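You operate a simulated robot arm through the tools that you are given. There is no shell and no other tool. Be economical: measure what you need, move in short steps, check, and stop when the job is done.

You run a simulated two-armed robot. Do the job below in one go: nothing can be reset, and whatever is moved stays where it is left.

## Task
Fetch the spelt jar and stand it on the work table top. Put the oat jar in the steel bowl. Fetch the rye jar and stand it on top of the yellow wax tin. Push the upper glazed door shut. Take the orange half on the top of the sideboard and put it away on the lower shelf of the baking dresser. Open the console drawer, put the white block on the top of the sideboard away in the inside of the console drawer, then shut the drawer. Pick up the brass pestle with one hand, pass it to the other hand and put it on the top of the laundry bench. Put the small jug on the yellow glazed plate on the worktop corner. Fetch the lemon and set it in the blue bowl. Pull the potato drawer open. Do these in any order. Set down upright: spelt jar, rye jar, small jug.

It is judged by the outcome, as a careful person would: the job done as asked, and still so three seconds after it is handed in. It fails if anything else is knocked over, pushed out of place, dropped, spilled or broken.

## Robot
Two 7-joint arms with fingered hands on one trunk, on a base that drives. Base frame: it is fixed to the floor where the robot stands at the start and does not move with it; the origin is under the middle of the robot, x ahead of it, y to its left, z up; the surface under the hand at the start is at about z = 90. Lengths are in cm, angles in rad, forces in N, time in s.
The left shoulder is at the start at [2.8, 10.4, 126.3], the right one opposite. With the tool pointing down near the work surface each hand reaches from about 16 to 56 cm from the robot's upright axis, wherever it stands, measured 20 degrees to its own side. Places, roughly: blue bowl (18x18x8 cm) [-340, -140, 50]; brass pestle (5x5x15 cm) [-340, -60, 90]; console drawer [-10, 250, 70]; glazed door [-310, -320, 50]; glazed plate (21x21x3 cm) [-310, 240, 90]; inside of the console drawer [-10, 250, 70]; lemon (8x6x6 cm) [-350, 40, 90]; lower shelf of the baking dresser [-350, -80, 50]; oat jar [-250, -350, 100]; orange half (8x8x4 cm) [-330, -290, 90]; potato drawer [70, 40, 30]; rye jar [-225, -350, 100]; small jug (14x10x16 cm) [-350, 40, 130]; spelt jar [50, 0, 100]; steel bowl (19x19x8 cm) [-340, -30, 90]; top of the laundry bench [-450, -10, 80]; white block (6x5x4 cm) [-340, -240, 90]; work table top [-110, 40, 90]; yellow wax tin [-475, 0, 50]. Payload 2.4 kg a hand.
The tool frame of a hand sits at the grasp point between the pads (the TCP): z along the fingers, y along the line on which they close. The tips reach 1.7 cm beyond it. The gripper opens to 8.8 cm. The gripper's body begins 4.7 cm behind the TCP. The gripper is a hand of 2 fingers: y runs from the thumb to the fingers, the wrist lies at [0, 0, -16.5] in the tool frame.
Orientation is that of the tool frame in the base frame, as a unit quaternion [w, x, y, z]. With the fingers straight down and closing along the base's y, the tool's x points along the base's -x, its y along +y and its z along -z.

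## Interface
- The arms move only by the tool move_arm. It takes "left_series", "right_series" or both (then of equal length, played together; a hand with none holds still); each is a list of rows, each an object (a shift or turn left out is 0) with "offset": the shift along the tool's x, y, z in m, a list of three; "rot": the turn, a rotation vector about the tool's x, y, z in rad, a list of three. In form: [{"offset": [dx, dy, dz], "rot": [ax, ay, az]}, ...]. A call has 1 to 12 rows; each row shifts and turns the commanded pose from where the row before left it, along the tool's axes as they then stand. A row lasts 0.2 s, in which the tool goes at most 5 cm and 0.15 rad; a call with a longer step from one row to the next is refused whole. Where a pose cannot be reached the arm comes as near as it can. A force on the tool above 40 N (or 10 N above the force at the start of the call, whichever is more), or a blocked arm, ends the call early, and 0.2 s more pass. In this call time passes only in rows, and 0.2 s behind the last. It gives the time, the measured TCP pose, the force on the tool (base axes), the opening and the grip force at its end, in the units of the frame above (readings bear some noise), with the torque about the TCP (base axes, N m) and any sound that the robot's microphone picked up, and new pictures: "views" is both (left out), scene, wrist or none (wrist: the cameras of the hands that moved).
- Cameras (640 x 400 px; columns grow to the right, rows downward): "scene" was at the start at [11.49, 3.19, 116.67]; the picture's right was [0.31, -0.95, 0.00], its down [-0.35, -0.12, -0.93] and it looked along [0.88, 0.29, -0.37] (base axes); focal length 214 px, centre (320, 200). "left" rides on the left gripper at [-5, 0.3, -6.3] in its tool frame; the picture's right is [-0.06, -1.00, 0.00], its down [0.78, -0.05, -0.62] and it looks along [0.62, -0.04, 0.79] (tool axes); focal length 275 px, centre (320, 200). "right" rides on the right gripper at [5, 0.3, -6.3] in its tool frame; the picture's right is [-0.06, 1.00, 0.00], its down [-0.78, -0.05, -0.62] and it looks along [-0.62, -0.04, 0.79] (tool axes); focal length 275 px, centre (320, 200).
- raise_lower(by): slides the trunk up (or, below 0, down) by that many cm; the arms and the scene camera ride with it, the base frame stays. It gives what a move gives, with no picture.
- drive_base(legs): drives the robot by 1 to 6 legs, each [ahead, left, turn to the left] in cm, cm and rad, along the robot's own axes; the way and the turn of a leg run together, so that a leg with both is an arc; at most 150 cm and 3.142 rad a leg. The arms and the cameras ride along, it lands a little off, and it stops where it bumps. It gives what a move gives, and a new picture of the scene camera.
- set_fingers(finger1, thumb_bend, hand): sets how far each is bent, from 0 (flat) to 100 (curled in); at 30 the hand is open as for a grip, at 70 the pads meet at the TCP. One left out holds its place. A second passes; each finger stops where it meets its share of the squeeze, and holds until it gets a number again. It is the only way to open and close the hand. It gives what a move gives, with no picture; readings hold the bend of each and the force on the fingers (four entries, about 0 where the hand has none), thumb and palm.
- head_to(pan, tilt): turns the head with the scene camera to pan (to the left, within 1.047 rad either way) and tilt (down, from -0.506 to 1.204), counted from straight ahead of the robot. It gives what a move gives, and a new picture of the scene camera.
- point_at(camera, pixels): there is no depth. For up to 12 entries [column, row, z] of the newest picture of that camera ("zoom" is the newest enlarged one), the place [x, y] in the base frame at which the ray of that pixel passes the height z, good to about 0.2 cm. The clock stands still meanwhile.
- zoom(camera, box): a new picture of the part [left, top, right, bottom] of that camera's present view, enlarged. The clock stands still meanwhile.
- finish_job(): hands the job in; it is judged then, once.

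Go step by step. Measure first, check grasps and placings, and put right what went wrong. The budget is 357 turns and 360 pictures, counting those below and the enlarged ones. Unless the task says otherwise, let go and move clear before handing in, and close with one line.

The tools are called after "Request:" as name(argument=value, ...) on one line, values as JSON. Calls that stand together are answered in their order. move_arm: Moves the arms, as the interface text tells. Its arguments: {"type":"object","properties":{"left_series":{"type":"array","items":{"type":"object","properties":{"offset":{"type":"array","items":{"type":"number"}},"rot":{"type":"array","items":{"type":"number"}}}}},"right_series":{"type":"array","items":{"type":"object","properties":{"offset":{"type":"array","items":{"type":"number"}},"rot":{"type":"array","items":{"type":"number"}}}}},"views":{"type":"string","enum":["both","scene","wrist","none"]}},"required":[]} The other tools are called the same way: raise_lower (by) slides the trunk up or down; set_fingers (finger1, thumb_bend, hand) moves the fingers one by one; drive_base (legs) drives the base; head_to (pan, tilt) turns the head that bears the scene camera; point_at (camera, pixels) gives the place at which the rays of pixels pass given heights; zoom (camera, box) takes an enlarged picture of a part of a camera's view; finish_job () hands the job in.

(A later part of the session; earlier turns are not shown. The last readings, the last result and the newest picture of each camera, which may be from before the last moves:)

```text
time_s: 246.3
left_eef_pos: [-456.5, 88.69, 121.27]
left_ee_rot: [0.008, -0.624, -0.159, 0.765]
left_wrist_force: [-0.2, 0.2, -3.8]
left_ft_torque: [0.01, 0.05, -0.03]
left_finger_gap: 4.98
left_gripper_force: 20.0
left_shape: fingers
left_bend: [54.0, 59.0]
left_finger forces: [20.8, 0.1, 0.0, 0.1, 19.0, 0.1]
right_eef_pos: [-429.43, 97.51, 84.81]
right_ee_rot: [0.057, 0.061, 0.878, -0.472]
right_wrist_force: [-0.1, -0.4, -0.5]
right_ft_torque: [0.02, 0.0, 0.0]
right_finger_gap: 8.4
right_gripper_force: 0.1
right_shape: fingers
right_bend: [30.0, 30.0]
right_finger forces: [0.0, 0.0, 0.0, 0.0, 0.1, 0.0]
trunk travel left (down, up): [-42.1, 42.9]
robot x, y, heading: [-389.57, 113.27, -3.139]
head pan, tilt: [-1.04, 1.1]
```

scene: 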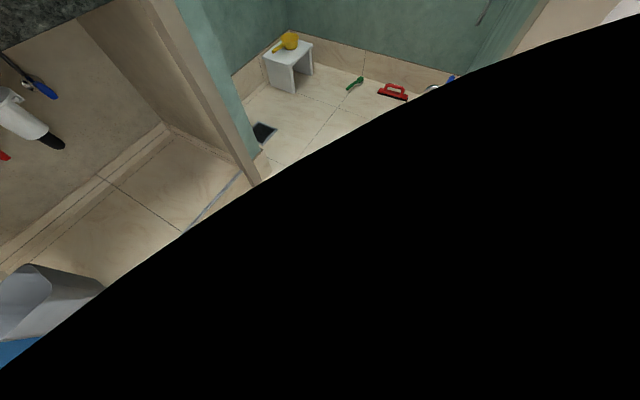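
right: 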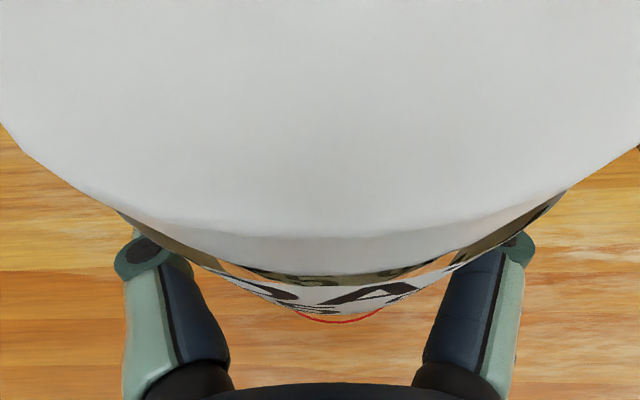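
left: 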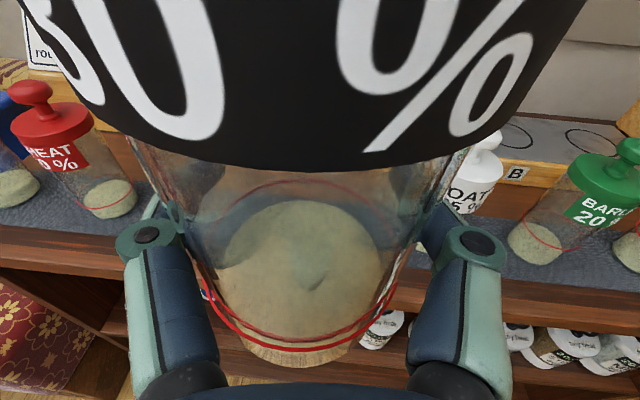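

Moving. Continue in.

Request:
drive_base(legs=[[25, 0, 0]])

Request:
head_to(pan=0.9, tilt=0.6)

```text
time_s: 248.1
left_eef_pos: [-485.87, 88.81, 118.36]
left_ee_rot: [0.007, -0.637, -0.159, 0.754]
left_wrist_force: [0.3, -0.4, -2.8]
left_ft_torque: [0.02, 0.06, -0.02]
left_finger_gap: 5.0
left_gripper_force: 20.0
left_shape: fingers
left_bend: [54.0, 59.0]
left_finger forces: [20.8, 0.0, 0.0, 0.0, 19.2, 0.0]
right_eef_pos: [-457.08, 97.63, 83.27]
right_ee_rot: [0.073, 0.069, 0.877, -0.471]
right_wrist_force: [4.5, -3.2, -0.8]
right_ft_torque: [0.0, 0.11, -0.16]
right_finger_gap: 8.38
right_gripper_force: 0.1
right_shape: fingers
right_bend: [30.0, 30.0]
right_finger forces: [0.0, 0.0, 0.1, 0.0, 0.1, 0.1]
trunk travel left (down, up): [-42.1, 42.9]
robot x, y, heading: [-414.37, 113.43, 3.142]
head pan, tilt: [-1.04, 1.1]
```

scene: 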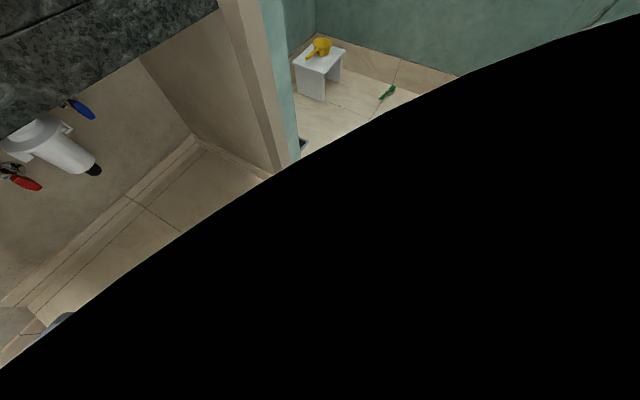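

```text
time_s: 250.0
left_eef_pos: [-485.86, 88.92, 117.38]
left_ee_rot: [0.005, -0.638, -0.16, 0.754]
left_wrist_force: [0.4, -0.2, -1.9]
left_ft_torque: [0.02, 0.02, -0.02]
left_finger_gap: 5.02
left_gripper_force: 20.5
left_shape: fingers
left_bend: [54.0, 59.0]
left_finger forces: [20.7, 0.0, 0.1, 0.0, 19.2, 0.0]
right_eef_pos: [-456.82, 97.81, 82.61]
right_ee_rot: [0.072, 0.07, 0.876, -0.471]
right_wrist_force: [-0.3, 0.2, 0.4]
right_ft_torque: [-0.04, 0.01, 0.03]
right_finger_gap: 8.41
right_gripper_force: 0.0
right_shape: fingers
right_bend: [30.0, 30.0]
right_finger forces: [0.1, 0.1, 0.0, 0.1, 0.1, 0.0]
trunk travel left (down, up): [-42.1, 42.9]
robot x, y, heading: [-414.7, 113.34, 3.138]
head pan, tilt: [0.901, 0.6]
```

scene: 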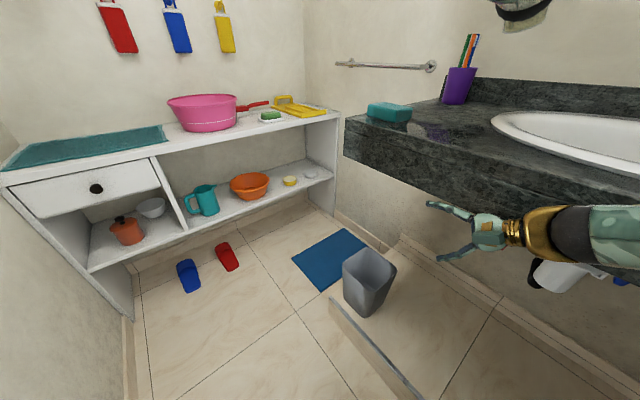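

I'm inside. Measure the sink counter and bench before turning.

Request:
point_at(camera="scene", pixels=[[346, 120, 88], [345, 155, 80], [330, 298, 0], [8, 190, 80], [340, 112, 80], [289, 181, 50], [130, 318, 0], [250, 190, 50], [60, 160, 80], [420, 398, 0]])

Request:
zoom(camera="scene", box=[170, 80, 350, 230])

```text
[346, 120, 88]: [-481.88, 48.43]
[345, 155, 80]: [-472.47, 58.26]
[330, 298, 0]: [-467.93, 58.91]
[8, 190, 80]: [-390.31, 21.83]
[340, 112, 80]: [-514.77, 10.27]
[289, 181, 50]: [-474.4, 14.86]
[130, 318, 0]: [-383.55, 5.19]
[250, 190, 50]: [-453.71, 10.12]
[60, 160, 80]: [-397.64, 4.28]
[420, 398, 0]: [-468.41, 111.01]
```

```text
2.67 times, centred on (260, 155) of scene
```

zoom: 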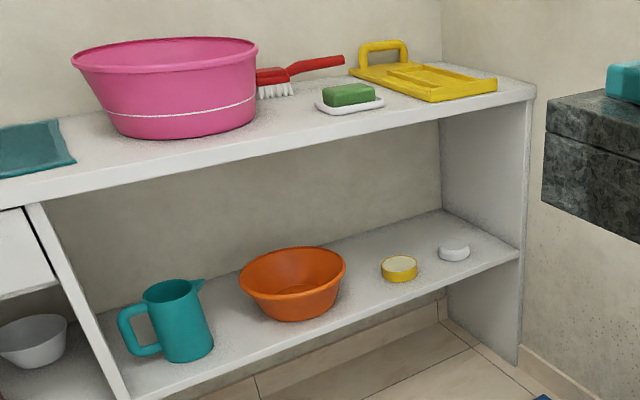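

Tin is a small yellow disc near [-476,8] on the lower shelf. First bring both arms back to tidy poses (left level & closer, right downward on its own side).

Request:
move_arm(left_series=[{"offset": [-0.004, -0.0074, -0.0413]}, {"offset": [-0.004, -0.0074, -0.0413]}, {"offset": [-0.004, -0.0074, -0.0413]}, {"offset": [-0.004, -0.0074, -0.0413]}, {"offset": [-0.004, -0.0074, -0.0413]}, {"offset": [-0.004, -0.0074, -0.0413]}, {"rot": [0.0285, 0.0805, 0.0633]}, {"rot": [0.0285, 0.0805, 0.0633]}, {"rot": [0.0285, 0.0805, 0.0633]}, {"rot": [0.0285, 0.0805, 0.0633]}, {}, {}], right_series=[{"rot": [-0.139, 0.027, 0.0086]}, {"rot": [-0.139, 0.027, 0.0086]}, {"rot": [-0.139, 0.027, 0.0086]}, {"rot": [-0.139, 0.027, 0.0086]}, {"rot": [-0.139, 0.027, 0.0086]}, {"rot": [-0.139, 0.027, 0.0086]}, {"rot": [-0.139, 0.027, 0.0086]}, {"offset": [0, 0.04, -0.02]}, {"offset": [0, 0.04, -0.02]}, {"offset": [0, 0.04, -0.02]}, {"offset": [0, 0.04, -0.02]}, {"offset": [0, 0.04, -0.02]}], views="both")

```text
time_s: 252.6
left_eef_pos: [-485.8, 87.99, 117.69]
left_ee_rot: [0.028, 0.75, 0.049, -0.659]
left_wrist_force: [0.9, 0.1, -2.2]
left_ft_torque: [-0.01, -0.01, 0.02]
left_finger_gap: 4.99
left_gripper_force: 18.2
left_shape: fingers
left_bend: [54.0, 59.0]
left_finger forces: [19.0, 0.1, 0.0, 0.0, 18.2, 0.0]
left hand out of reach, approached as far as the arm can: row 1, 2, 3, 4, 5, 6, 7
right_eef_pos: [-453.03, 120.14, 89.62]
right_ee_rot: [0.035, 0.086, 0.991, -0.091]
right_wrist_force: [-0.7, 0.3, -0.6]
right_ft_torque: [0.03, 0.0, -0.02]
right_finger_gap: 8.41
right_gripper_force: 0.0
right_shape: fingers
right_bend: [30.0, 30.0]
right_finger forces: [0.0, 0.0, 0.1, 0.1, 0.0, 0.0]
right hand out of reach, approached as far as the arm can: row 4, 5, 6, 7
trunk travel left (down, up): [-42.1, 42.9]
robot x, y, heading: [-414.66, 113.48, 3.139]
head pan, tilt: [0.901, 0.6]
```

scene: 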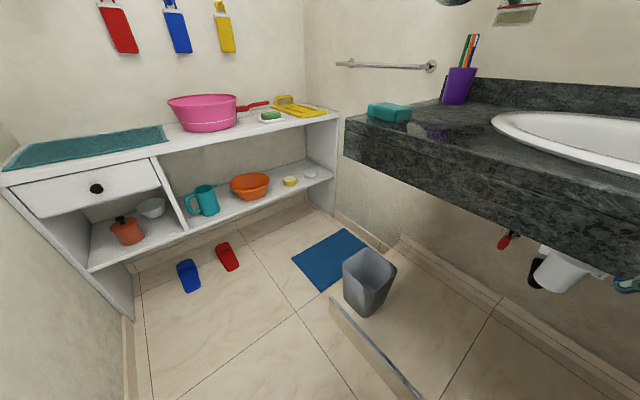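
right: 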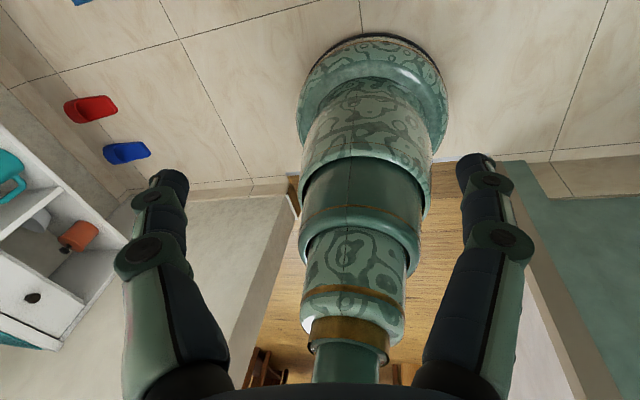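
left: 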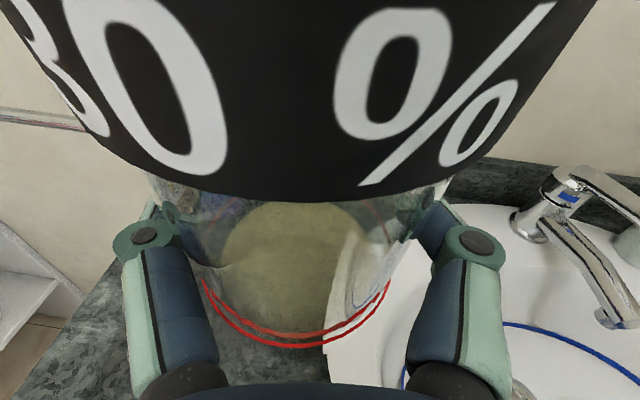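

The left hand levelled but didn't come back. Let it try again with further rows.

Request:
move_arm(left_series=[{"offset": [0, 0, -0.005]}, {"offset": [0, 0, -0.005]}, {"offset": [0, 0, -0.005]}, {"offset": [0, 0, -0.005]}], views="none")

```text
time_s: 253.6
left_eef_pos: [-483.69, 88.2, 118.06]
left_ee_rot: [0.028, 0.75, 0.049, -0.659]
left_wrist_force: [-0.3, -0.4, -2.4]
left_ft_torque: [0.03, 0.01, -0.02]
left_finger_gap: 4.99
left_gripper_force: 18.6
left_shape: fingers
left_bend: [54.0, 59.0]
left_finger forces: [19.0, 0.0, 0.0, 0.1, 18.1, 0.1]
right_eef_pos: [-453.0, 119.92, 89.67]
right_ee_rot: [0.037, 0.086, 0.991, -0.091]
right_wrist_force: [0.3, 0.2, -0.3]
right_ft_torque: [-0.01, 0.0, 0.05]
right_finger_gap: 8.39
right_gripper_force: 0.0
right_shape: fingers
right_bend: [30.0, 30.0]
right_finger forces: [0.0, 0.0, 0.0, 0.0, 0.0, 0.1]
trunk travel left (down, up): [-42.1, 42.9]
robot x, y, heading: [-414.93, 113.44, 3.138]
head pan, tilt: [0.901, 0.6]
```

Now it responds; retract it.

Request:
move_arm(left_series=[{"offset": [0.003, -0.011, -0.0362]}, {"offset": [0.003, -0.011, -0.0362]}, {"offset": [0.003, -0.011, -0.0362]}, {"offset": [0.003, -0.011, -0.0362]}, {"offset": [0.003, -0.011, -0.0362]}, {"offset": [0.003, -0.011, -0.0362]}], right_series=[{"offset": [0, 0, -0.03]}, {"offset": [0, 0, -0.03]}, {"offset": [0, 0, -0.03]}, {"offset": [0, 0.03, 0]}, {"offset": [0, 0.03, 0]}, {"offset": [0, 0.03, 0]}], views="scene")

```text
time_s: 255.0
left_eef_pos: [-462.69, 96.87, 119.46]
left_ee_rot: [0.032, 0.748, 0.048, -0.661]
left_wrist_force: [0.5, 0.2, -2.6]
left_ft_torque: [0.03, 0.0, 0.01]
left_finger_gap: 4.97
left_gripper_force: 18.5
left_shape: fingers
left_bend: [54.0, 59.0]
left_finger forces: [18.9, 0.0, 0.0, 0.0, 18.1, 0.0]
right_eef_pos: [-451.85, 130.29, 96.84]
right_ee_rot: [0.037, 0.085, 0.991, -0.091]
right_wrist_force: [0.1, -0.8, 0.6]
right_ft_torque: [0.03, -0.03, -0.02]
right_finger_gap: 8.39
right_gripper_force: 0.0
right_shape: fingers
right_bend: [30.0, 30.0]
right_finger forces: [0.0, 0.1, 0.0, 0.1, 0.1, 0.0]
trunk travel left (down, up): [-42.1, 42.9]
robot x, y, heading: [-414.5, 113.29, 3.143]
head pan, tilt: [0.901, 0.6]
```

scene: 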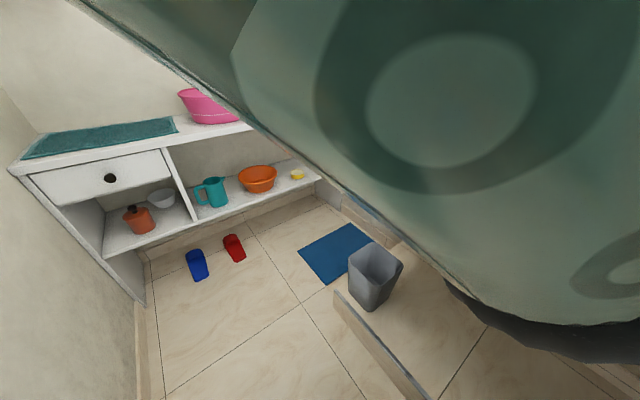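

Measure the slippers and bin on the floor before moving in.

Request:
point_at(camera="scene", pixels=[[240, 260, 0], [205, 280, 0], [365, 310, 0], [335, 295, 0], [380, 398, 0], [300, 300, 0], [297, 179, 48], [320, 175, 48]])

```text
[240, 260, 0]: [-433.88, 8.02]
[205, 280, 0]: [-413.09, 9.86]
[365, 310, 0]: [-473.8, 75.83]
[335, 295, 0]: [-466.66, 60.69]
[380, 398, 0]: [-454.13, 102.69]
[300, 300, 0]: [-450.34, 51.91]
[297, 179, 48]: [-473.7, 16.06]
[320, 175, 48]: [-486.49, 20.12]
```

Clear enough. Move toward the bench and turn to face the tin.

Request:
drive_base(legs=[[10, 50, 0], [12, 15, 0.52]])

Request:
head_to(pan=0.0, tilt=0.6)

```text
time_s: 259.4
left_eef_pos: [-466.05, 7.41, 119.37]
left_ee_rot: [0.199, 0.712, 0.238, -0.631]
left_wrist_force: [-0.9, 0.8, -3.8]
left_ft_torque: [0.02, 0.01, 0.01]
left_finger_gap: 5.0
left_gripper_force: 18.7
left_shape: fingers
left_bend: [54.0, 59.0]
left_finger forces: [19.0, 0.0, 0.0, 0.0, 18.0, 0.1]
right_eef_pos: [-473.18, 41.88, 96.81]
right_ee_rot: [0.06, -0.171, 0.98, -0.079]
right_wrist_force: [-0.2, 0.7, 0.8]
right_ft_torque: [0.0, 0.02, 0.03]
right_finger_gap: 8.45
right_gripper_force: 0.1
right_shape: fingers
right_bend: [30.0, 30.0]
right_finger forces: [0.0, 0.1, 0.0, 0.1, 0.0, 0.0]
trunk travel left (down, up): [-42.1, 42.9]
robot x, y, heading: [-432.48, 45.25, -2.623]
head pan, tilt: [0.901, 0.6]
```

scene: 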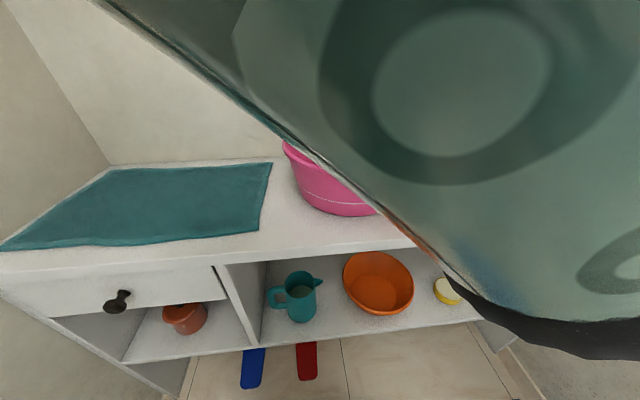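

```text
time_s: 260.6
left_eef_pos: [-465.94, 7.24, 118.62]
left_ee_rot: [0.203, 0.71, 0.237, -0.631]
left_wrist_force: [-0.3, 0.5, -2.7]
left_ft_torque: [0.0, 0.01, 0.0]
left_finger_gap: 4.98
left_gripper_force: 18.4
left_shape: fingers
left_bend: [54.0, 59.0]
left_finger forces: [18.8, 0.0, 0.0, 0.0, 18.1, 0.1]
right_eef_pos: [-473.16, 41.89, 96.04]
right_ee_rot: [0.059, -0.17, 0.98, -0.079]
right_wrist_force: [0.7, -1.0, 0.1]
right_ft_torque: [-0.03, 0.05, -0.02]
right_finger_gap: 8.42
right_gripper_force: 0.0
right_shape: fingers
right_bend: [30.0, 30.0]
right_finger forces: [0.0, 0.1, 0.0, 0.1, 0.1, 0.1]
trunk travel left (down, up): [-42.1, 42.9]
robot x, y, heading: [-432.76, 45.43, -2.618]
head pan, tilt: [0.0, 0.6]
```

scene: 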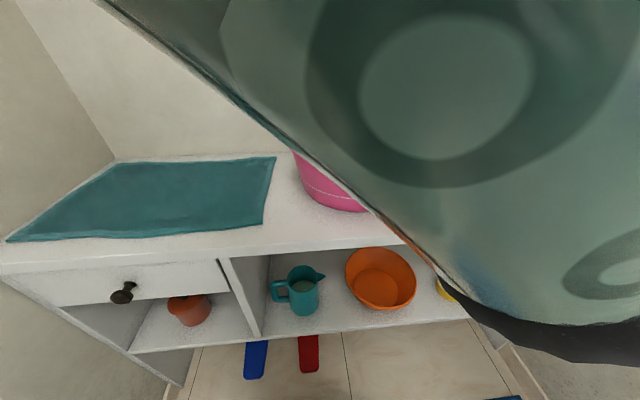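

Request:
point_at(camera="scene", pixels=[[320, 200, 80], [440, 290, 48], [250, 340, 45], [200, 265, 80], [460, 310, 48]])

Request:
move_arm(left_series=[{"offset": [0, 0, 0.02]}, {"offset": [0, 0, 0.02]}, {"offset": [0, 0, 0.02]}], views="both")

```text
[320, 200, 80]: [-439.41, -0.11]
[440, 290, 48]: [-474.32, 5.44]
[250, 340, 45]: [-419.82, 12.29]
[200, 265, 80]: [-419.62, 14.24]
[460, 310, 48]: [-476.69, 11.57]
```

```text
time_s: 261.4
left_eef_pos: [-470.95, 4.01, 117.69]
left_ee_rot: [0.198, 0.712, 0.239, -0.63]
left_wrist_force: [0.5, -0.1, -2.8]
left_ft_torque: [0.01, -0.01, 0.01]
left_finger_gap: 4.98
left_gripper_force: 18.4
left_shape: fingers
left_bend: [54.0, 59.0]
left_finger forces: [19.0, 0.1, 0.0, 0.0, 18.1, 0.0]
right_eef_pos: [-473.25, 41.75, 95.97]
right_ee_rot: [0.059, -0.17, 0.98, -0.079]
right_wrist_force: [-0.2, -0.7, -0.1]
right_ft_torque: [0.0, -0.01, 0.0]
right_finger_gap: 8.44
right_gripper_force: 0.0
right_shape: fingers
right_bend: [30.0, 30.0]
right_finger forces: [0.0, 0.0, 0.0, 0.1, 0.0, 0.0]
trunk travel left (down, up): [-42.1, 42.9]
robot x, y, heading: [-432.59, 45.56, -2.624]
head pan, tilt: [0.0, 0.6]
```

scene: 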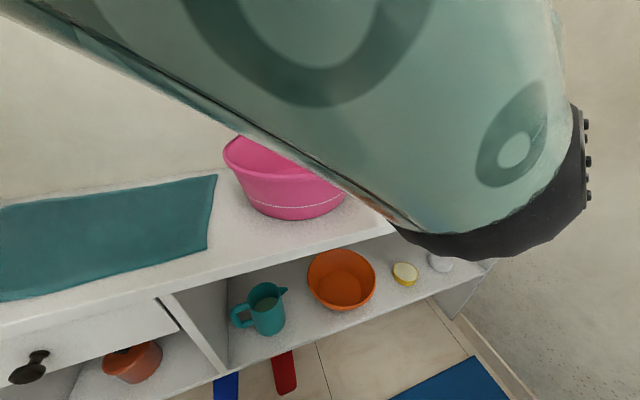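
left: 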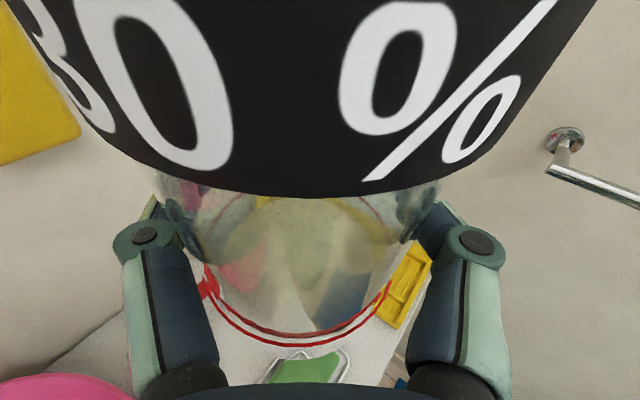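

The forearm was pushing the head; view partially freed. Back off, then lower trunk toward the shelf level.

Request:
drive_base(legs=[[-26, 0, 0]])

Request:
move_arm(left_series=[{"offset": [0.02, 0, 0.03]}, {"offset": [0.03, 0, 0.02]}, {"offset": [0.03, 0, 0.0]}, {"offset": [0.03, 0, 0.0]}, {"offset": [0.03, 0, 0.0]}], views="both")

```text
time_s: 263.3
left_eef_pos: [-448.19, 16.73, 117.7]
left_ee_rot: [0.2, 0.711, 0.239, -0.63]
left_wrist_force: [-0.1, 0.7, -3.0]
left_ft_torque: [0.01, -0.01, 0.01]
left_finger_gap: 4.98
left_gripper_force: 18.6
left_shape: fingers
left_bend: [54.0, 59.0]
left_finger forces: [18.9, 0.1, 0.0, 0.0, 18.2, 0.0]
right_eef_pos: [-450.56, 54.69, 95.87]
right_ee_rot: [0.06, -0.172, 0.98, -0.079]
right_wrist_force: [0.0, -0.8, 0.0]
right_ft_torque: [0.01, -0.01, -0.01]
right_finger_gap: 8.42
right_gripper_force: 0.1
right_shape: fingers
right_bend: [30.0, 30.0]
right_finger forces: [0.1, 0.0, 0.0, 0.0, 0.0, 0.1]
trunk travel left (down, up): [-42.1, 42.9]
robot x, y, heading: [-409.58, 58.65, -2.623]
head pan, tilt: [0.0, 0.6]
```

scene: 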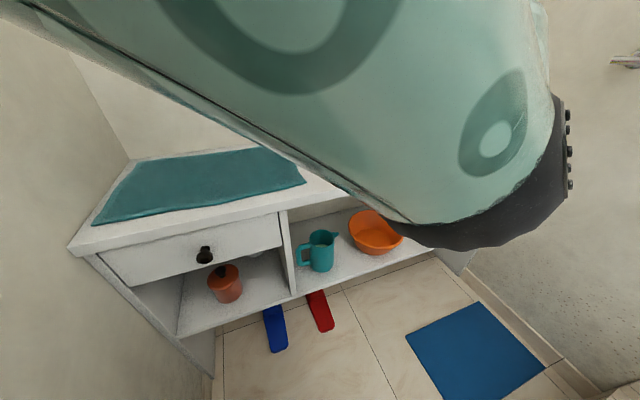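

```text
time_s: 264.5
left_eef_pos: [-450.22, 13.52, 102.7]
left_ee_rot: [0.217, 0.709, 0.234, -0.629]
left_wrist_force: [-0.4, 0.5, -2.5]
left_ft_torque: [0.05, -0.01, -0.02]
left_finger_gap: 4.98
left_gripper_force: 17.6
left_shape: fingers
left_bend: [54.0, 59.0]
left_finger forces: [18.8, 0.0, 0.0, 0.1, 18.1, 0.0]
right_eef_pos: [-450.58, 54.74, 95.04]
right_ee_rot: [0.059, -0.171, 0.98, -0.079]
right_wrist_force: [-0.1, 0.4, 0.8]
right_ft_torque: [-0.01, 0.01, -0.04]
right_finger_gap: 8.42
right_gripper_force: 0.0
right_shape: fingers
right_bend: [30.0, 30.0]
right_finger forces: [0.1, 0.0, 0.1, 0.0, 0.0, 0.0]
trunk travel left (down, up): [-42.1, 42.9]
robot x, y, heading: [-409.94, 58.81, -2.627]
head pan, tilt: [0.0, 0.6]
```

scene: 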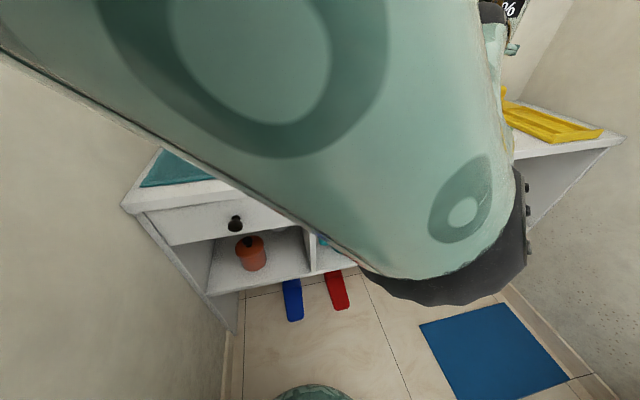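
left: 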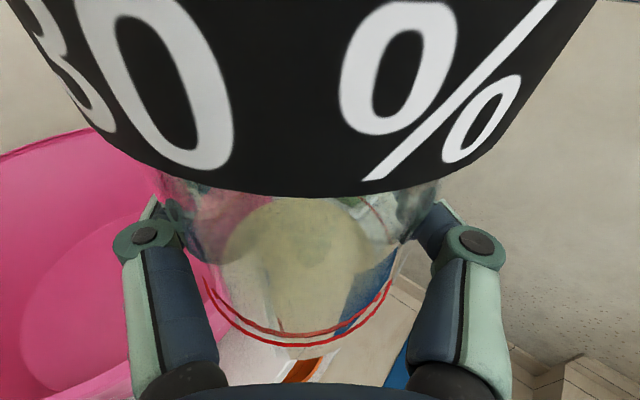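

Strafe right so the jar is clear of the bench, then lower the trunk.

Request:
drive_base(legs=[[0, -22, 0]])

Request:
raise_lower(by=-36)

Request:
head_to(pan=0.1, tilt=0.4)

```text
time_s: 266.2
left_eef_pos: [-461.26, 33.01, 102.76]
left_ee_rot: [0.211, 0.71, 0.236, -0.629]
left_wrist_force: [0.7, 1.0, -2.2]
left_ft_torque: [-0.02, 0.02, -0.02]
left_finger_gap: 4.98
left_gripper_force: 18.0
left_shape: fingers
left_bend: [54.0, 59.0]
left_finger forces: [18.9, 0.0, 0.0, 0.1, 18.1, 0.0]
right_eef_pos: [-461.33, 73.7, 95.1]
right_ee_rot: [0.058, -0.173, 0.98, -0.079]
right_wrist_force: [-0.2, -0.8, 0.9]
right_ft_torque: [0.01, 0.0, 0.01]
right_finger_gap: 8.39
right_gripper_force: 0.1
right_shape: fingers
right_bend: [30.0, 30.0]
right_finger forces: [0.0, 0.0, 0.0, 0.0, 0.0, 0.0]
trunk travel left (down, up): [-42.1, 42.9]
robot x, y, heading: [-420.24, 77.7, -2.628]
head pan, tilt: [0.0, 0.6]
```

scene: 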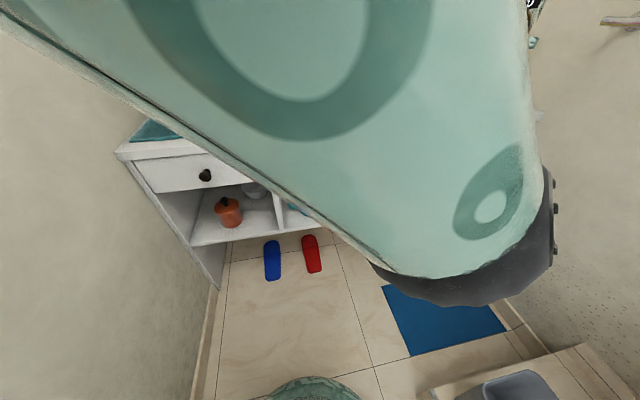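

```text
time_s: 267.2
left_eef_pos: [-460.75, 32.48, 95.85]
left_ee_rot: [0.221, 0.706, 0.234, -0.631]
left_wrist_force: [-0.5, 0.0, -2.9]
left_ft_torque: [0.04, 0.02, 0.04]
left_finger_gap: 5.0
left_gripper_force: 18.7
left_shape: fingers
left_bend: [54.0, 59.0]
left_finger forces: [18.7, 0.0, 0.0, 0.0, 18.1, 0.0]
right_eef_pos: [-461.57, 73.48, 88.84]
right_ee_rot: [0.043, -0.172, 0.98, -0.088]
right_wrist_force: [-3.6, 3.5, 69.3]
right_ft_torque: [-0.5, 3.94, -0.38]
right_finger_gap: 8.44
right_gripper_force: 1.7
right_shape: fingers
right_bend: [30.0, 30.0]
right_finger forces: [0.1, 0.1, 0.1, 0.1, 0.0, 3.3]
trunk travel left (down, up): [-36.4, 48.6]
robot x, y, heading: [-420.28, 77.29, -2.627]
head pan, tilt: [0.0, 0.6]
stopped: the force on the tool passed its limit at 65 N (the readings are from after the stop); the commanded pose is now the measured one
```

```text
time_s: 268.0
left_eef_pos: [-460.59, 32.54, 95.8]
left_ee_rot: [0.22, 0.707, 0.234, -0.63]
left_wrist_force: [0.0, 0.2, -2.7]
left_ft_torque: [0.0, 0.0, -0.01]
left_finger_gap: 5.0
left_gripper_force: 18.6
left_shape: fingers
left_bend: [54.0, 59.0]
left_finger forces: [18.6, 0.0, 0.0, 0.1, 18.0, 0.0]
right_eef_pos: [-461.64, 73.38, 88.76]
right_ee_rot: [0.045, -0.172, 0.98, -0.088]
right_wrist_force: [-5.4, 6.5, 79.2]
right_ft_torque: [-0.72, 4.45, -0.44]
right_finger_gap: 8.42
right_gripper_force: 1.4
right_shape: fingers
right_bend: [30.0, 30.0]
right_finger forces: [0.0, 0.0, 0.1, 0.0, 0.1, 2.9]
trunk travel left (down, up): [-36.4, 48.6]
robot x, y, heading: [-420.47, 77.53, -2.623]
head pan, tilt: [0.099, 0.4]
```

scene: 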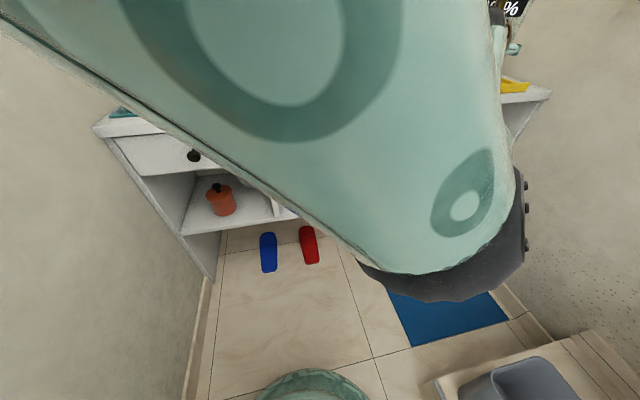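

The right hand is pressing on the sink counter. Raise at once.

Request:
raise_lower(by=10)

Request:
zoom(camera="right", box=[0, 0, 640, 400])

```text
time_s: 269.3
left_eef_pos: [-460.4, 31.15, 105.88]
left_ee_rot: [0.235, 0.707, 0.232, -0.626]
left_wrist_force: [-0.2, 0.9, -3.2]
left_ft_torque: [-0.02, 0.02, -0.02]
left_finger_gap: 5.0
left_gripper_force: 18.2
left_shape: fingers
left_bend: [54.0, 59.0]
left_finger forces: [18.7, 0.0, 0.1, 0.0, 18.1, 0.0]
right_eef_pos: [-461.56, 73.56, 97.97]
right_ee_rot: [0.055, -0.173, 0.98, -0.082]
right_wrist_force: [0.7, -0.6, -0.4]
right_ft_torque: [-0.01, 0.01, -0.01]
right_finger_gap: 8.43
right_gripper_force: 0.0
right_shape: fingers
right_bend: [30.0, 30.0]
right_finger forces: [0.0, 0.0, 0.0, 0.0, 0.1, 0.0]
trunk travel left (down, up): [-46.4, 38.6]
robot x, y, heading: [-420.54, 77.64, -2.622]
head pan, tilt: [0.099, 0.4]
```

```text
1.00 times, centred on (320, 200) of right (not enlarged: the box is as wide or as high as the picture)
```

zoom: 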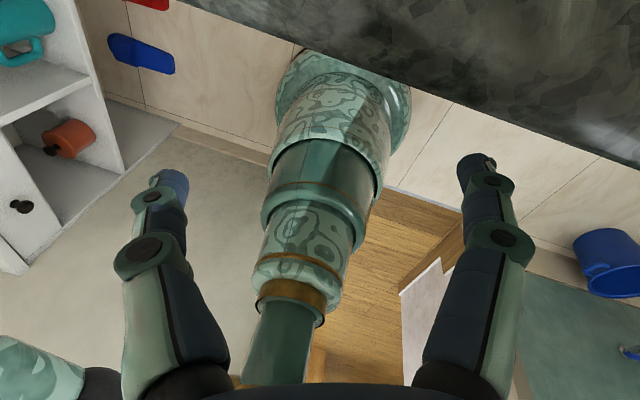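

Raise the right hand 22 cm, then lower the trunk 22.

Request:
move_arm(right_series=[{"offset": [0, 0, -0.04]}, {"offset": [0, 0, -0.04]}, {"offset": [0, 0, -0.04]}, {"offset": [0, 0, -0.04]}, {"offset": [0, 0, -0.04]}, {"offset": [0, 0, -0.03]}], views="none")

Request:
raise_lower(by=-20)

Request:
move_arm(left_series=[{"offset": [0.035, 0, 0]}, {"offset": [0.035, 0, 0]}, {"offset": [0.035, 0, 0]}, {"offset": [0.035, 0, 0]}, {"offset": [0.035, 0, 0]}], views="both")

```text
time_s: 270.7
left_eef_pos: [-460.64, 31.57, 105.93]
left_ee_rot: [0.23, 0.706, 0.232, -0.628]
left_wrist_force: [0.4, 0.7, -2.7]
left_ft_torque: [0.04, 0.07, 0.0]
left_finger_gap: 4.99
left_gripper_force: 18.0
left_shape: fingers
left_bend: [54.0, 59.0]
left_finger forces: [18.7, 0.0, 0.1, 0.0, 18.1, 0.1]
right_eef_pos: [-464.73, 76.8, 120.54]
right_ee_rot: [0.056, -0.173, 0.98, -0.081]
right_wrist_force: [0.0, 0.3, -0.3]
right_ft_torque: [0.01, -0.03, -0.01]
right_finger_gap: 8.41
right_gripper_force: 0.0
right_shape: fingers
right_bend: [30.0, 30.0]
right_finger forces: [0.0, 0.0, 0.0, 0.1, 0.1, 0.1]
trunk travel left (down, up): [-46.4, 38.6]
robot x, y, heading: [-420.44, 77.57, -2.628]
head pan, tilt: [0.099, 0.4]
```

```text
time_s: 272.9
left_eef_pos: [-461.0, 32.43, 85.56]
left_ee_rot: [0.218, 0.708, 0.234, -0.629]
left_wrist_force: [-0.7, -0.3, -1.9]
left_ft_torque: [0.0, 0.01, 0.02]
left_finger_gap: 4.97
left_gripper_force: 18.4
left_shape: fingers
left_bend: [54.0, 59.0]
left_finger forces: [18.6, 0.0, 0.0, 0.0, 18.1, 0.0]
right_eef_pos: [-464.58, 76.77, 100.54]
right_ee_rot: [0.055, -0.173, 0.98, -0.083]
right_wrist_force: [-0.3, 0.3, -0.2]
right_ft_torque: [0.03, -0.01, 0.02]
right_finger_gap: 8.43
right_gripper_force: 0.1
right_shape: fingers
right_bend: [30.0, 30.0]
right_finger forces: [0.0, 0.0, 0.0, 0.0, 0.0, 0.0]
trunk travel left (down, up): [-26.4, 58.6]
robot x, y, heading: [-420.35, 77.47, -2.623]
head pan, tilt: [0.099, 0.4]
```

```text
time_s: 274.1
left_eef_pos: [-459.18, 33.63, 68.19]
left_ee_rot: [0.218, 0.709, 0.234, -0.628]
left_wrist_force: [-0.4, -1.0, -2.5]
left_ft_torque: [0.01, 0.03, -0.01]
left_finger_gap: 4.97
left_gripper_force: 17.9
left_shape: fingers
left_bend: [53.0, 59.0]
left_finger forces: [18.2, 0.0, 0.0, 0.0, 17.4, 0.0]
right_eef_pos: [-464.59, 76.79, 100.52]
right_ee_rot: [0.055, -0.173, 0.98, -0.082]
right_wrist_force: [-0.6, -0.9, 0.3]
right_ft_torque: [0.01, 0.0, 0.0]
right_finger_gap: 8.4
right_gripper_force: 0.1
right_shape: fingers
right_bend: [30.0, 30.0]
right_finger forces: [0.1, 0.1, 0.0, 0.1, 0.0, 0.1]
trunk travel left (down, up): [-26.4, 58.6]
robot x, y, heading: [-420.74, 77.35, -2.624]
head pan, tilt: [0.099, 0.4]
```

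scene: 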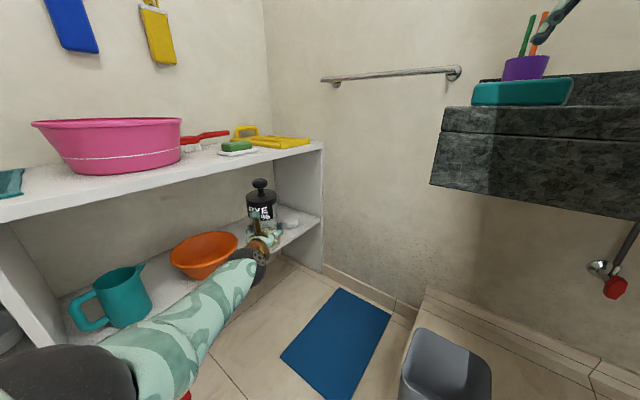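
left: 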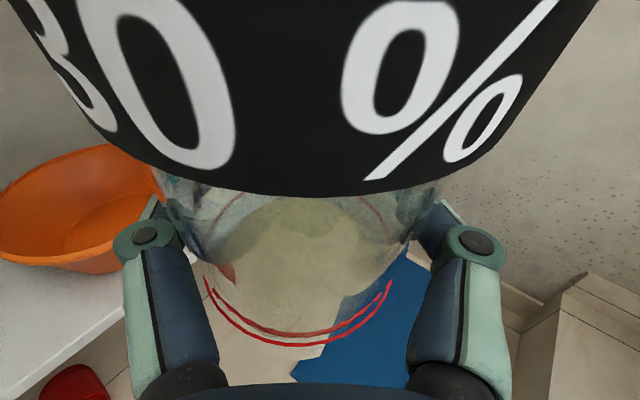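

Good configuration. Turn left a little to see the tin past the jar.

Request:
drive_base(legs=[[0, 0, 0.18]])

Request:
zoom(camera="scene", box=[200, 130, 400, 290])

```text
time_s: 275.2
left_eef_pos: [-450.55, 27.36, 68.21]
left_ee_rot: [0.274, 0.685, 0.297, -0.606]
left_wrist_force: [0.2, -0.6, -3.5]
left_ft_torque: [-0.02, 0.0, 0.01]
left_finger_gap: 4.99
left_gripper_force: 17.7
left_shape: fingers
left_bend: [53.0, 59.0]
left_finger forces: [18.0, 0.0, 0.1, 0.0, 17.4, 0.0]
right_eef_pos: [-463.84, 68.88, 100.68]
right_ee_rot: [0.063, -0.26, 0.96, -0.076]
right_wrist_force: [-0.6, 0.1, -0.7]
right_ft_torque: [0.02, 0.01, -0.01]
right_finger_gap: 8.44
right_gripper_force: 0.1
right_shape: fingers
right_bend: [30.0, 30.0]
right_finger forces: [0.0, 0.0, 0.1, 0.0, 0.1, 0.1]
trunk travel left (down, up): [-26.4, 58.6]
robot x, y, heading: [-420.71, 77.82, -2.442]
head pan, tilt: [0.099, 0.4]
```

scene: 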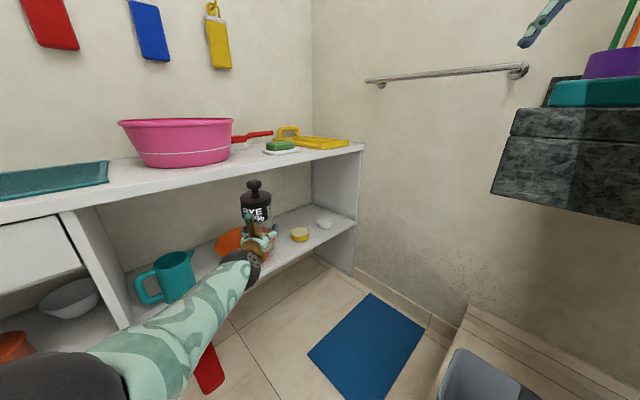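

```text
2.50 times, centred on (300, 210) of scene
```

zoom: 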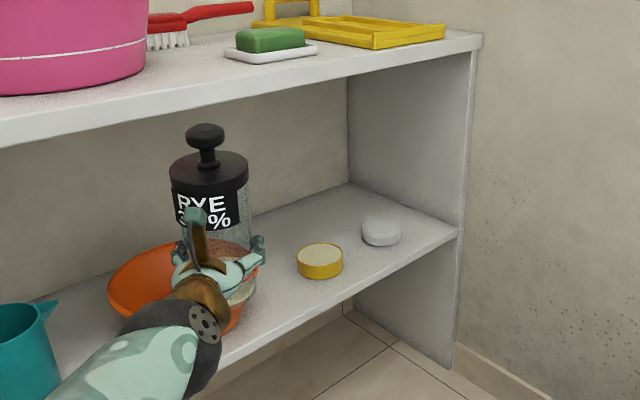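

Request:
point_at(camera="zoom", pixels=[[320, 255, 45], [320, 255, 50], [320, 279, 45], [320, 279, 40], [297, 262, 45], [343, 262, 45], [460, 235, 45], [460, 235, 40], [320, 312, 45], [320, 312, 40]])

Request:
raise_lower(by=14)

Request:
zoom(camera="scene", box=[220, 180, 380, 310])

```text
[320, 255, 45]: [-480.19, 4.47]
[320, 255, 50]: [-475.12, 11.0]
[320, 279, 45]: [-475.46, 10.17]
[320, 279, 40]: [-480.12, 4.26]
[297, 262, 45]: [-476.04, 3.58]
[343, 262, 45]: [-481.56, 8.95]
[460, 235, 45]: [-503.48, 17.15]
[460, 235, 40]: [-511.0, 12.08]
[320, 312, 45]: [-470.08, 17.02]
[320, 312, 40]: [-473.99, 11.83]
```

```text
time_s: 276.9
left_eef_pos: [-450.43, 27.47, 81.66]
left_ee_rot: [0.275, 0.686, 0.297, -0.605]
left_wrist_force: [-0.3, -0.3, -3.3]
left_ft_torque: [-0.02, 0.0, 0.02]
left_finger_gap: 4.96
left_gripper_force: 17.7
left_shape: fingers
left_bend: [53.0, 59.0]
left_finger forces: [18.1, 0.0, 0.0, 0.0, 17.4, 0.0]
right_eef_pos: [-463.86, 68.83, 113.68]
right_ee_rot: [0.063, -0.26, 0.961, -0.076]
right_wrist_force: [-0.7, 0.6, -0.1]
right_ft_torque: [-0.05, -0.01, -0.02]
right_finger_gap: 8.41
right_gripper_force: 0.0
right_shape: fingers
right_bend: [30.0, 30.0]
right_finger forces: [0.0, 0.0, 0.0, 0.0, 0.0, 0.1]
trunk travel left (down, up): [-40.4, 44.6]
robot x, y, heading: [-420.56, 77.17, -2.437]
head pan, tilt: [0.099, 0.4]
```

```text
3.08 times, centred on (300, 245) of scene
```

zoom: 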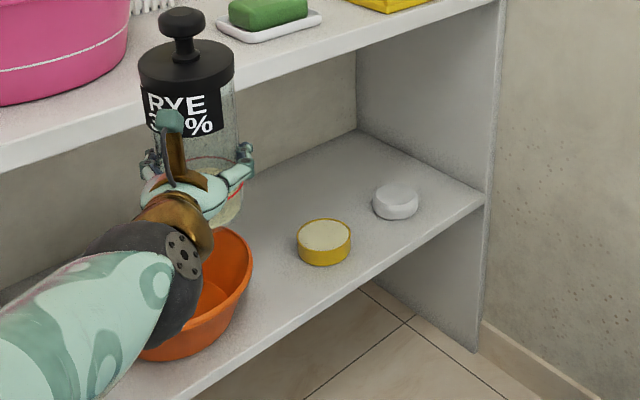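

Request:
point_at(camera="zoom", pixels=[[324, 236, 45], [324, 236, 50], [325, 266, 45], [325, 266, 40], [297, 243, 47], [352, 240, 47], [484, 205, 45], [484, 205, 40], [310, 316, 45], [310, 316, 40]])

```text
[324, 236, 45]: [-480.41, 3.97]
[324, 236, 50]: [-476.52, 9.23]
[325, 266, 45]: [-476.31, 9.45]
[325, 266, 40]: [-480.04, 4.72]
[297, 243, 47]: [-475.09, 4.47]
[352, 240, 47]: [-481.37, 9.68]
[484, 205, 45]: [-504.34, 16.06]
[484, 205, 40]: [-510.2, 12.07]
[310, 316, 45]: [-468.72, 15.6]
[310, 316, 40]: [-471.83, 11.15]
```

Tin top centre ≈[-481.5,2.6], top z≈43.8, shelf z≈41. Check the floor mat and curb against the base path.

Request:
point_at(camera="scene", pixels=[[370, 293, 0], [425, 330, 0], [308, 353, 0], [375, 398, 0], [468, 305, 0], [445, 370, 0], [205, 390, 0], [460, 325, 10]])

```text
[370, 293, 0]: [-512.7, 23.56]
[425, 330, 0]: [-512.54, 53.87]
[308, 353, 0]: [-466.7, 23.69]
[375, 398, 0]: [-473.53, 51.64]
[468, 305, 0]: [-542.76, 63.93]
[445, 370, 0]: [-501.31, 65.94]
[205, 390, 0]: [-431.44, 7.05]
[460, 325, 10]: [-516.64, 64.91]
```

Raise the right hand another 20 cm so it passes well above the counter items, then lower trunk and arm to place height while clear.

Request:
move_arm(right_series=[{"offset": [0, 0, -0.04]}, {"offset": [0, 0, -0.04]}, {"offset": [0, 0, -0.04]}, {"offset": [-0.02, 0, -0.04]}, {"offset": [-0.02, 0, -0.04]}], left_series=[{"offset": [0.02, 0, -0.005]}, {"offset": [0.02, 0, -0.005]}, {"offset": [0.02, 0, -0.005]}, {"offset": [0.02, 0, -0.005]}, {"offset": [0.02, 0, -0.005]}], views="none")

Request:
raise_lower(by=-17)

Request:
zoom(camera="scene", box=[0, 0, 640, 400])

```text
time_s: 278.1
left_eef_pos: [-447.67, 29.55, 75.16]
left_ee_rot: [0.275, 0.685, 0.298, -0.605]
left_wrist_force: [0.5, -0.1, -2.5]
left_ft_torque: [0.05, 0.05, -0.03]
left_finger_gap: 5.0
left_gripper_force: 17.9
left_shape: fingers
left_bend: [53.0, 59.0]
left_finger forces: [17.8, 0.0, 0.0, 0.2, 17.2, 0.1]
left hand out of reach, approached as far as the arm can: row 4, 5
right_eef_pos: [-463.5, 73.07, 133.94]
right_ee_rot: [0.061, -0.261, 0.96, -0.078]
right_wrist_force: [0.0, -0.4, 0.3]
right_ft_torque: [-0.03, 0.01, 0.0]
right_finger_gap: 8.41
right_gripper_force: 0.1
right_shape: fingers
right_bend: [30.0, 30.0]
right_finger forces: [0.0, 0.0, 0.0, 0.1, 0.1, 0.0]
trunk travel left (down, up): [-40.4, 44.6]
robot x, y, heading: [-420.55, 77.4, -2.44]
head pan, tilt: [0.099, 0.4]
```

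```text
time_s: 280.0
left_eef_pos: [-447.94, 29.66, 57.97]
left_ee_rot: [0.275, 0.685, 0.297, -0.606]
left_wrist_force: [0.2, -0.1, -3.1]
left_ft_torque: [-0.02, 0.05, -0.04]
left_finger_gap: 4.98
left_gripper_force: 17.4
left_shape: fingers
left_bend: [53.0, 59.0]
left_finger forces: [17.9, 0.0, 0.0, 0.0, 17.2, 0.0]
right_eef_pos: [-463.63, 73.19, 116.74]
right_ee_rot: [0.061, -0.26, 0.961, -0.077]
right_wrist_force: [0.2, -0.3, -0.6]
right_ft_torque: [-0.01, -0.01, 0.01]
right_finger_gap: 8.43
right_gripper_force: 0.0
right_shape: fingers
right_bend: [30.0, 30.0]
right_finger forces: [0.0, 0.0, 0.0, 0.0, 0.1, 0.0]
trunk travel left (down, up): [-23.4, 61.6]
robot x, y, heading: [-420.71, 77.15, -2.439]
head pan, tilt: [0.099, 0.4]
```

```text
1.00 times, centred on (320, 200) of scene (not enlarged: the box is as wide or as high as the picture)
```

zoom: 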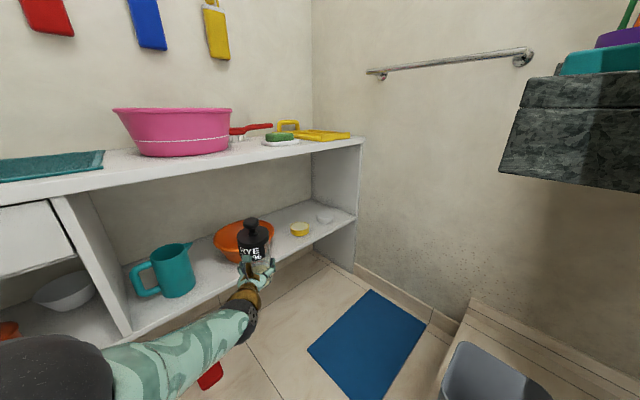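

Level the jar exactly, then drive in toward the tin.

Request:
move_arm(left_series=[{"rot": [0.049, 0.06, 0]}], views="none")

Request:
drive_base(legs=[[28, -1.2, 0]])

Request:
zoom(camera="scene", box=[180, 130, 420, 300])

```text
time_s: 280.4
left_eef_pos: [-447.92, 29.64, 57.88]
left_ee_rot: [0.248, 0.71, 0.29, -0.592]
left_wrist_force: [-0.2, 1.3, -2.7]
left_ft_torque: [0.02, -0.01, 0.01]
left_finger_gap: 5.0
left_gripper_force: 17.6
left_shape: fingers
left_bend: [53.0, 59.0]
left_finger forces: [17.8, 0.1, 0.1, 0.0, 17.3, 0.1]
right_eef_pos: [-463.6, 73.17, 116.66]
right_ee_rot: [0.062, -0.26, 0.961, -0.077]
right_wrist_force: [0.1, 0.3, 0.2]
right_ft_torque: [0.02, -0.02, 0.0]
right_finger_gap: 8.42
right_gripper_force: 0.2
right_shape: fingers
right_bend: [30.0, 30.0]
right_finger forces: [0.1, 0.0, 0.1, 0.0, 0.1, 0.0]
trunk travel left (down, up): [-23.4, 61.6]
robot x, y, heading: [-420.67, 77.87, -2.442]
head pan, tilt: [0.099, 0.4]
```

```text
time_s: 282.1
left_eef_pos: [-465.47, 16.59, 56.58]
left_ee_rot: [0.243, 0.713, 0.282, -0.594]
left_wrist_force: [0.0, -0.7, -3.1]
left_ft_torque: [-0.01, 0.03, -0.01]
left_finger_gap: 5.0
left_gripper_force: 18.6
left_shape: fingers
left_bend: [53.0, 59.0]
left_finger forces: [18.5, 0.0, 0.1, 0.0, 17.9, 0.0]
right_eef_pos: [-480.87, 60.44, 114.86]
right_ee_rot: [0.063, -0.25, 0.963, -0.077]
right_wrist_force: [-0.2, -0.4, 0.6]
right_ft_torque: [0.01, -0.03, 0.02]
right_finger_gap: 8.39
right_gripper_force: 0.0
right_shape: fingers
right_bend: [30.0, 30.0]
right_finger forces: [0.0, 0.1, 0.1, 0.0, 0.1, 0.1]
trunk travel left (down, up): [-23.4, 61.6]
robot x, y, heading: [-437.15, 63.94, -2.459]
head pan, tilt: [0.099, 0.4]
stopped in leg 1: the robot was blocked; the commanded pose is now the measured one
```

scene: 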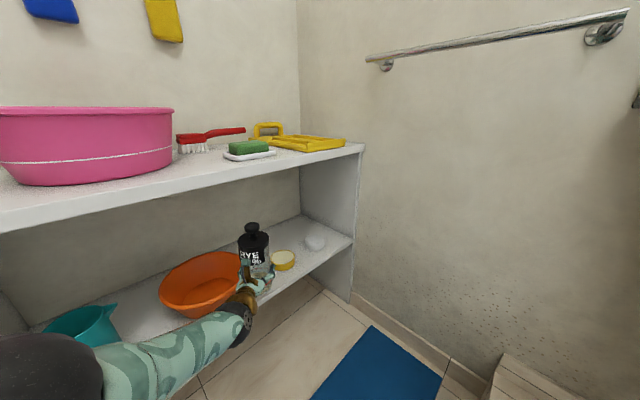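

```text
2.35 times, centred on (300, 215) of scene
```

zoom: 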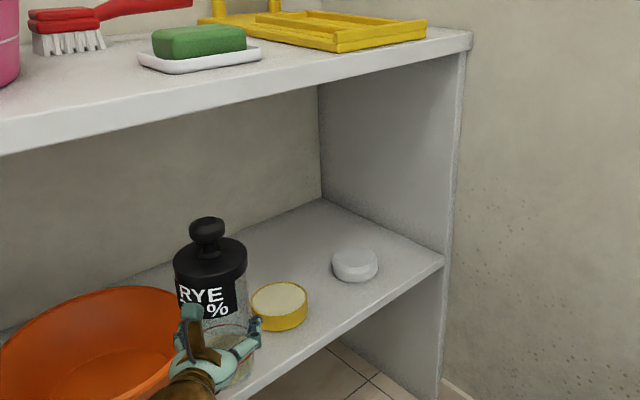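

The base is stopped by the curb. I'll rotate right first (hand clears the shelf), then slide in diagonally.

Request:
drive_base(legs=[[-3, 0, -0.24]])

Request:
zoom(camera="scene", box=[0, 0, 640, 400])

```text
time_s: 283.3
left_eef_pos: [-473.29, 26.09, 56.67]
left_ee_rot: [0.171, 0.742, 0.196, -0.619]
left_wrist_force: [0.2, -0.3, -2.2]
left_ft_torque: [0.03, 0.03, 0.03]
left_finger_gap: 4.98
left_gripper_force: 18.4
left_shape: fingers
left_bend: [53.0, 59.0]
left_finger forces: [18.4, 0.0, 0.0, 0.1, 17.7, 0.1]
right_eef_pos: [-477.81, 72.28, 114.99]
right_ee_rot: [0.053, -0.134, 0.986, -0.084]
right_wrist_force: [-0.6, 0.8, 0.6]
right_ft_torque: [-0.03, 0.02, -0.02]
right_finger_gap: 8.41
right_gripper_force: 0.0
right_shape: fingers
right_bend: [30.0, 30.0]
right_finger forces: [0.0, 0.1, 0.0, 0.0, 0.1, 0.0]
trunk travel left (down, up): [-23.4, 61.6]
robot x, y, heading: [-435.07, 65.01, -2.699]
head pan, tilt: [0.099, 0.4]
```

scene: 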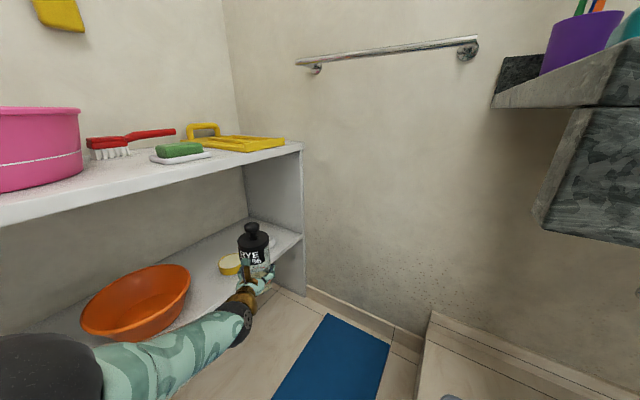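

```text
1.00 times, centred on (320, 200) of scene (not enlarged: the box is as wide or as high as the picture)
```

zoom: 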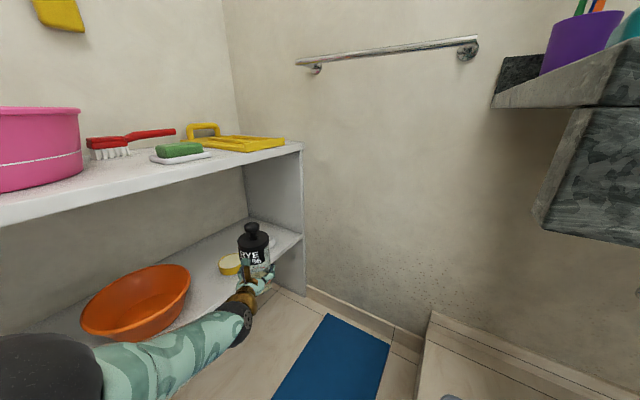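

Request:
point_at(camera="scene", pixels=[[230, 262, 43.8], [222, 264, 43.8], [240, 260, 43.8], [229, 275, 41]])

Request:
zoom(camera="scene", box=[190, 200, 300, 310])

```text
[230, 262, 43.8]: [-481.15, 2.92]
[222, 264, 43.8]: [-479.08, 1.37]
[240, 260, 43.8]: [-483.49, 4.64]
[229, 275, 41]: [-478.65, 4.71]
```

```text
3.64 times, centred on (245, 255) of scene
```

zoom: 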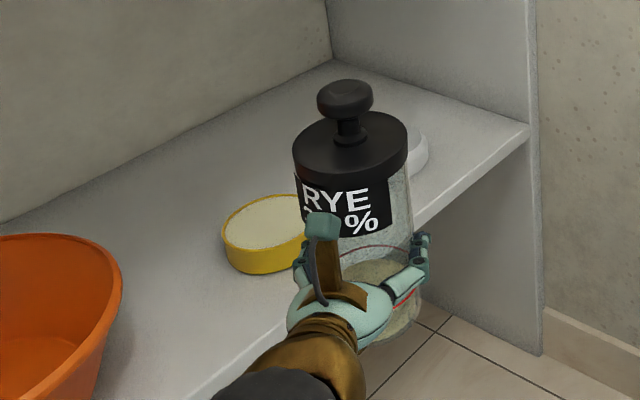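

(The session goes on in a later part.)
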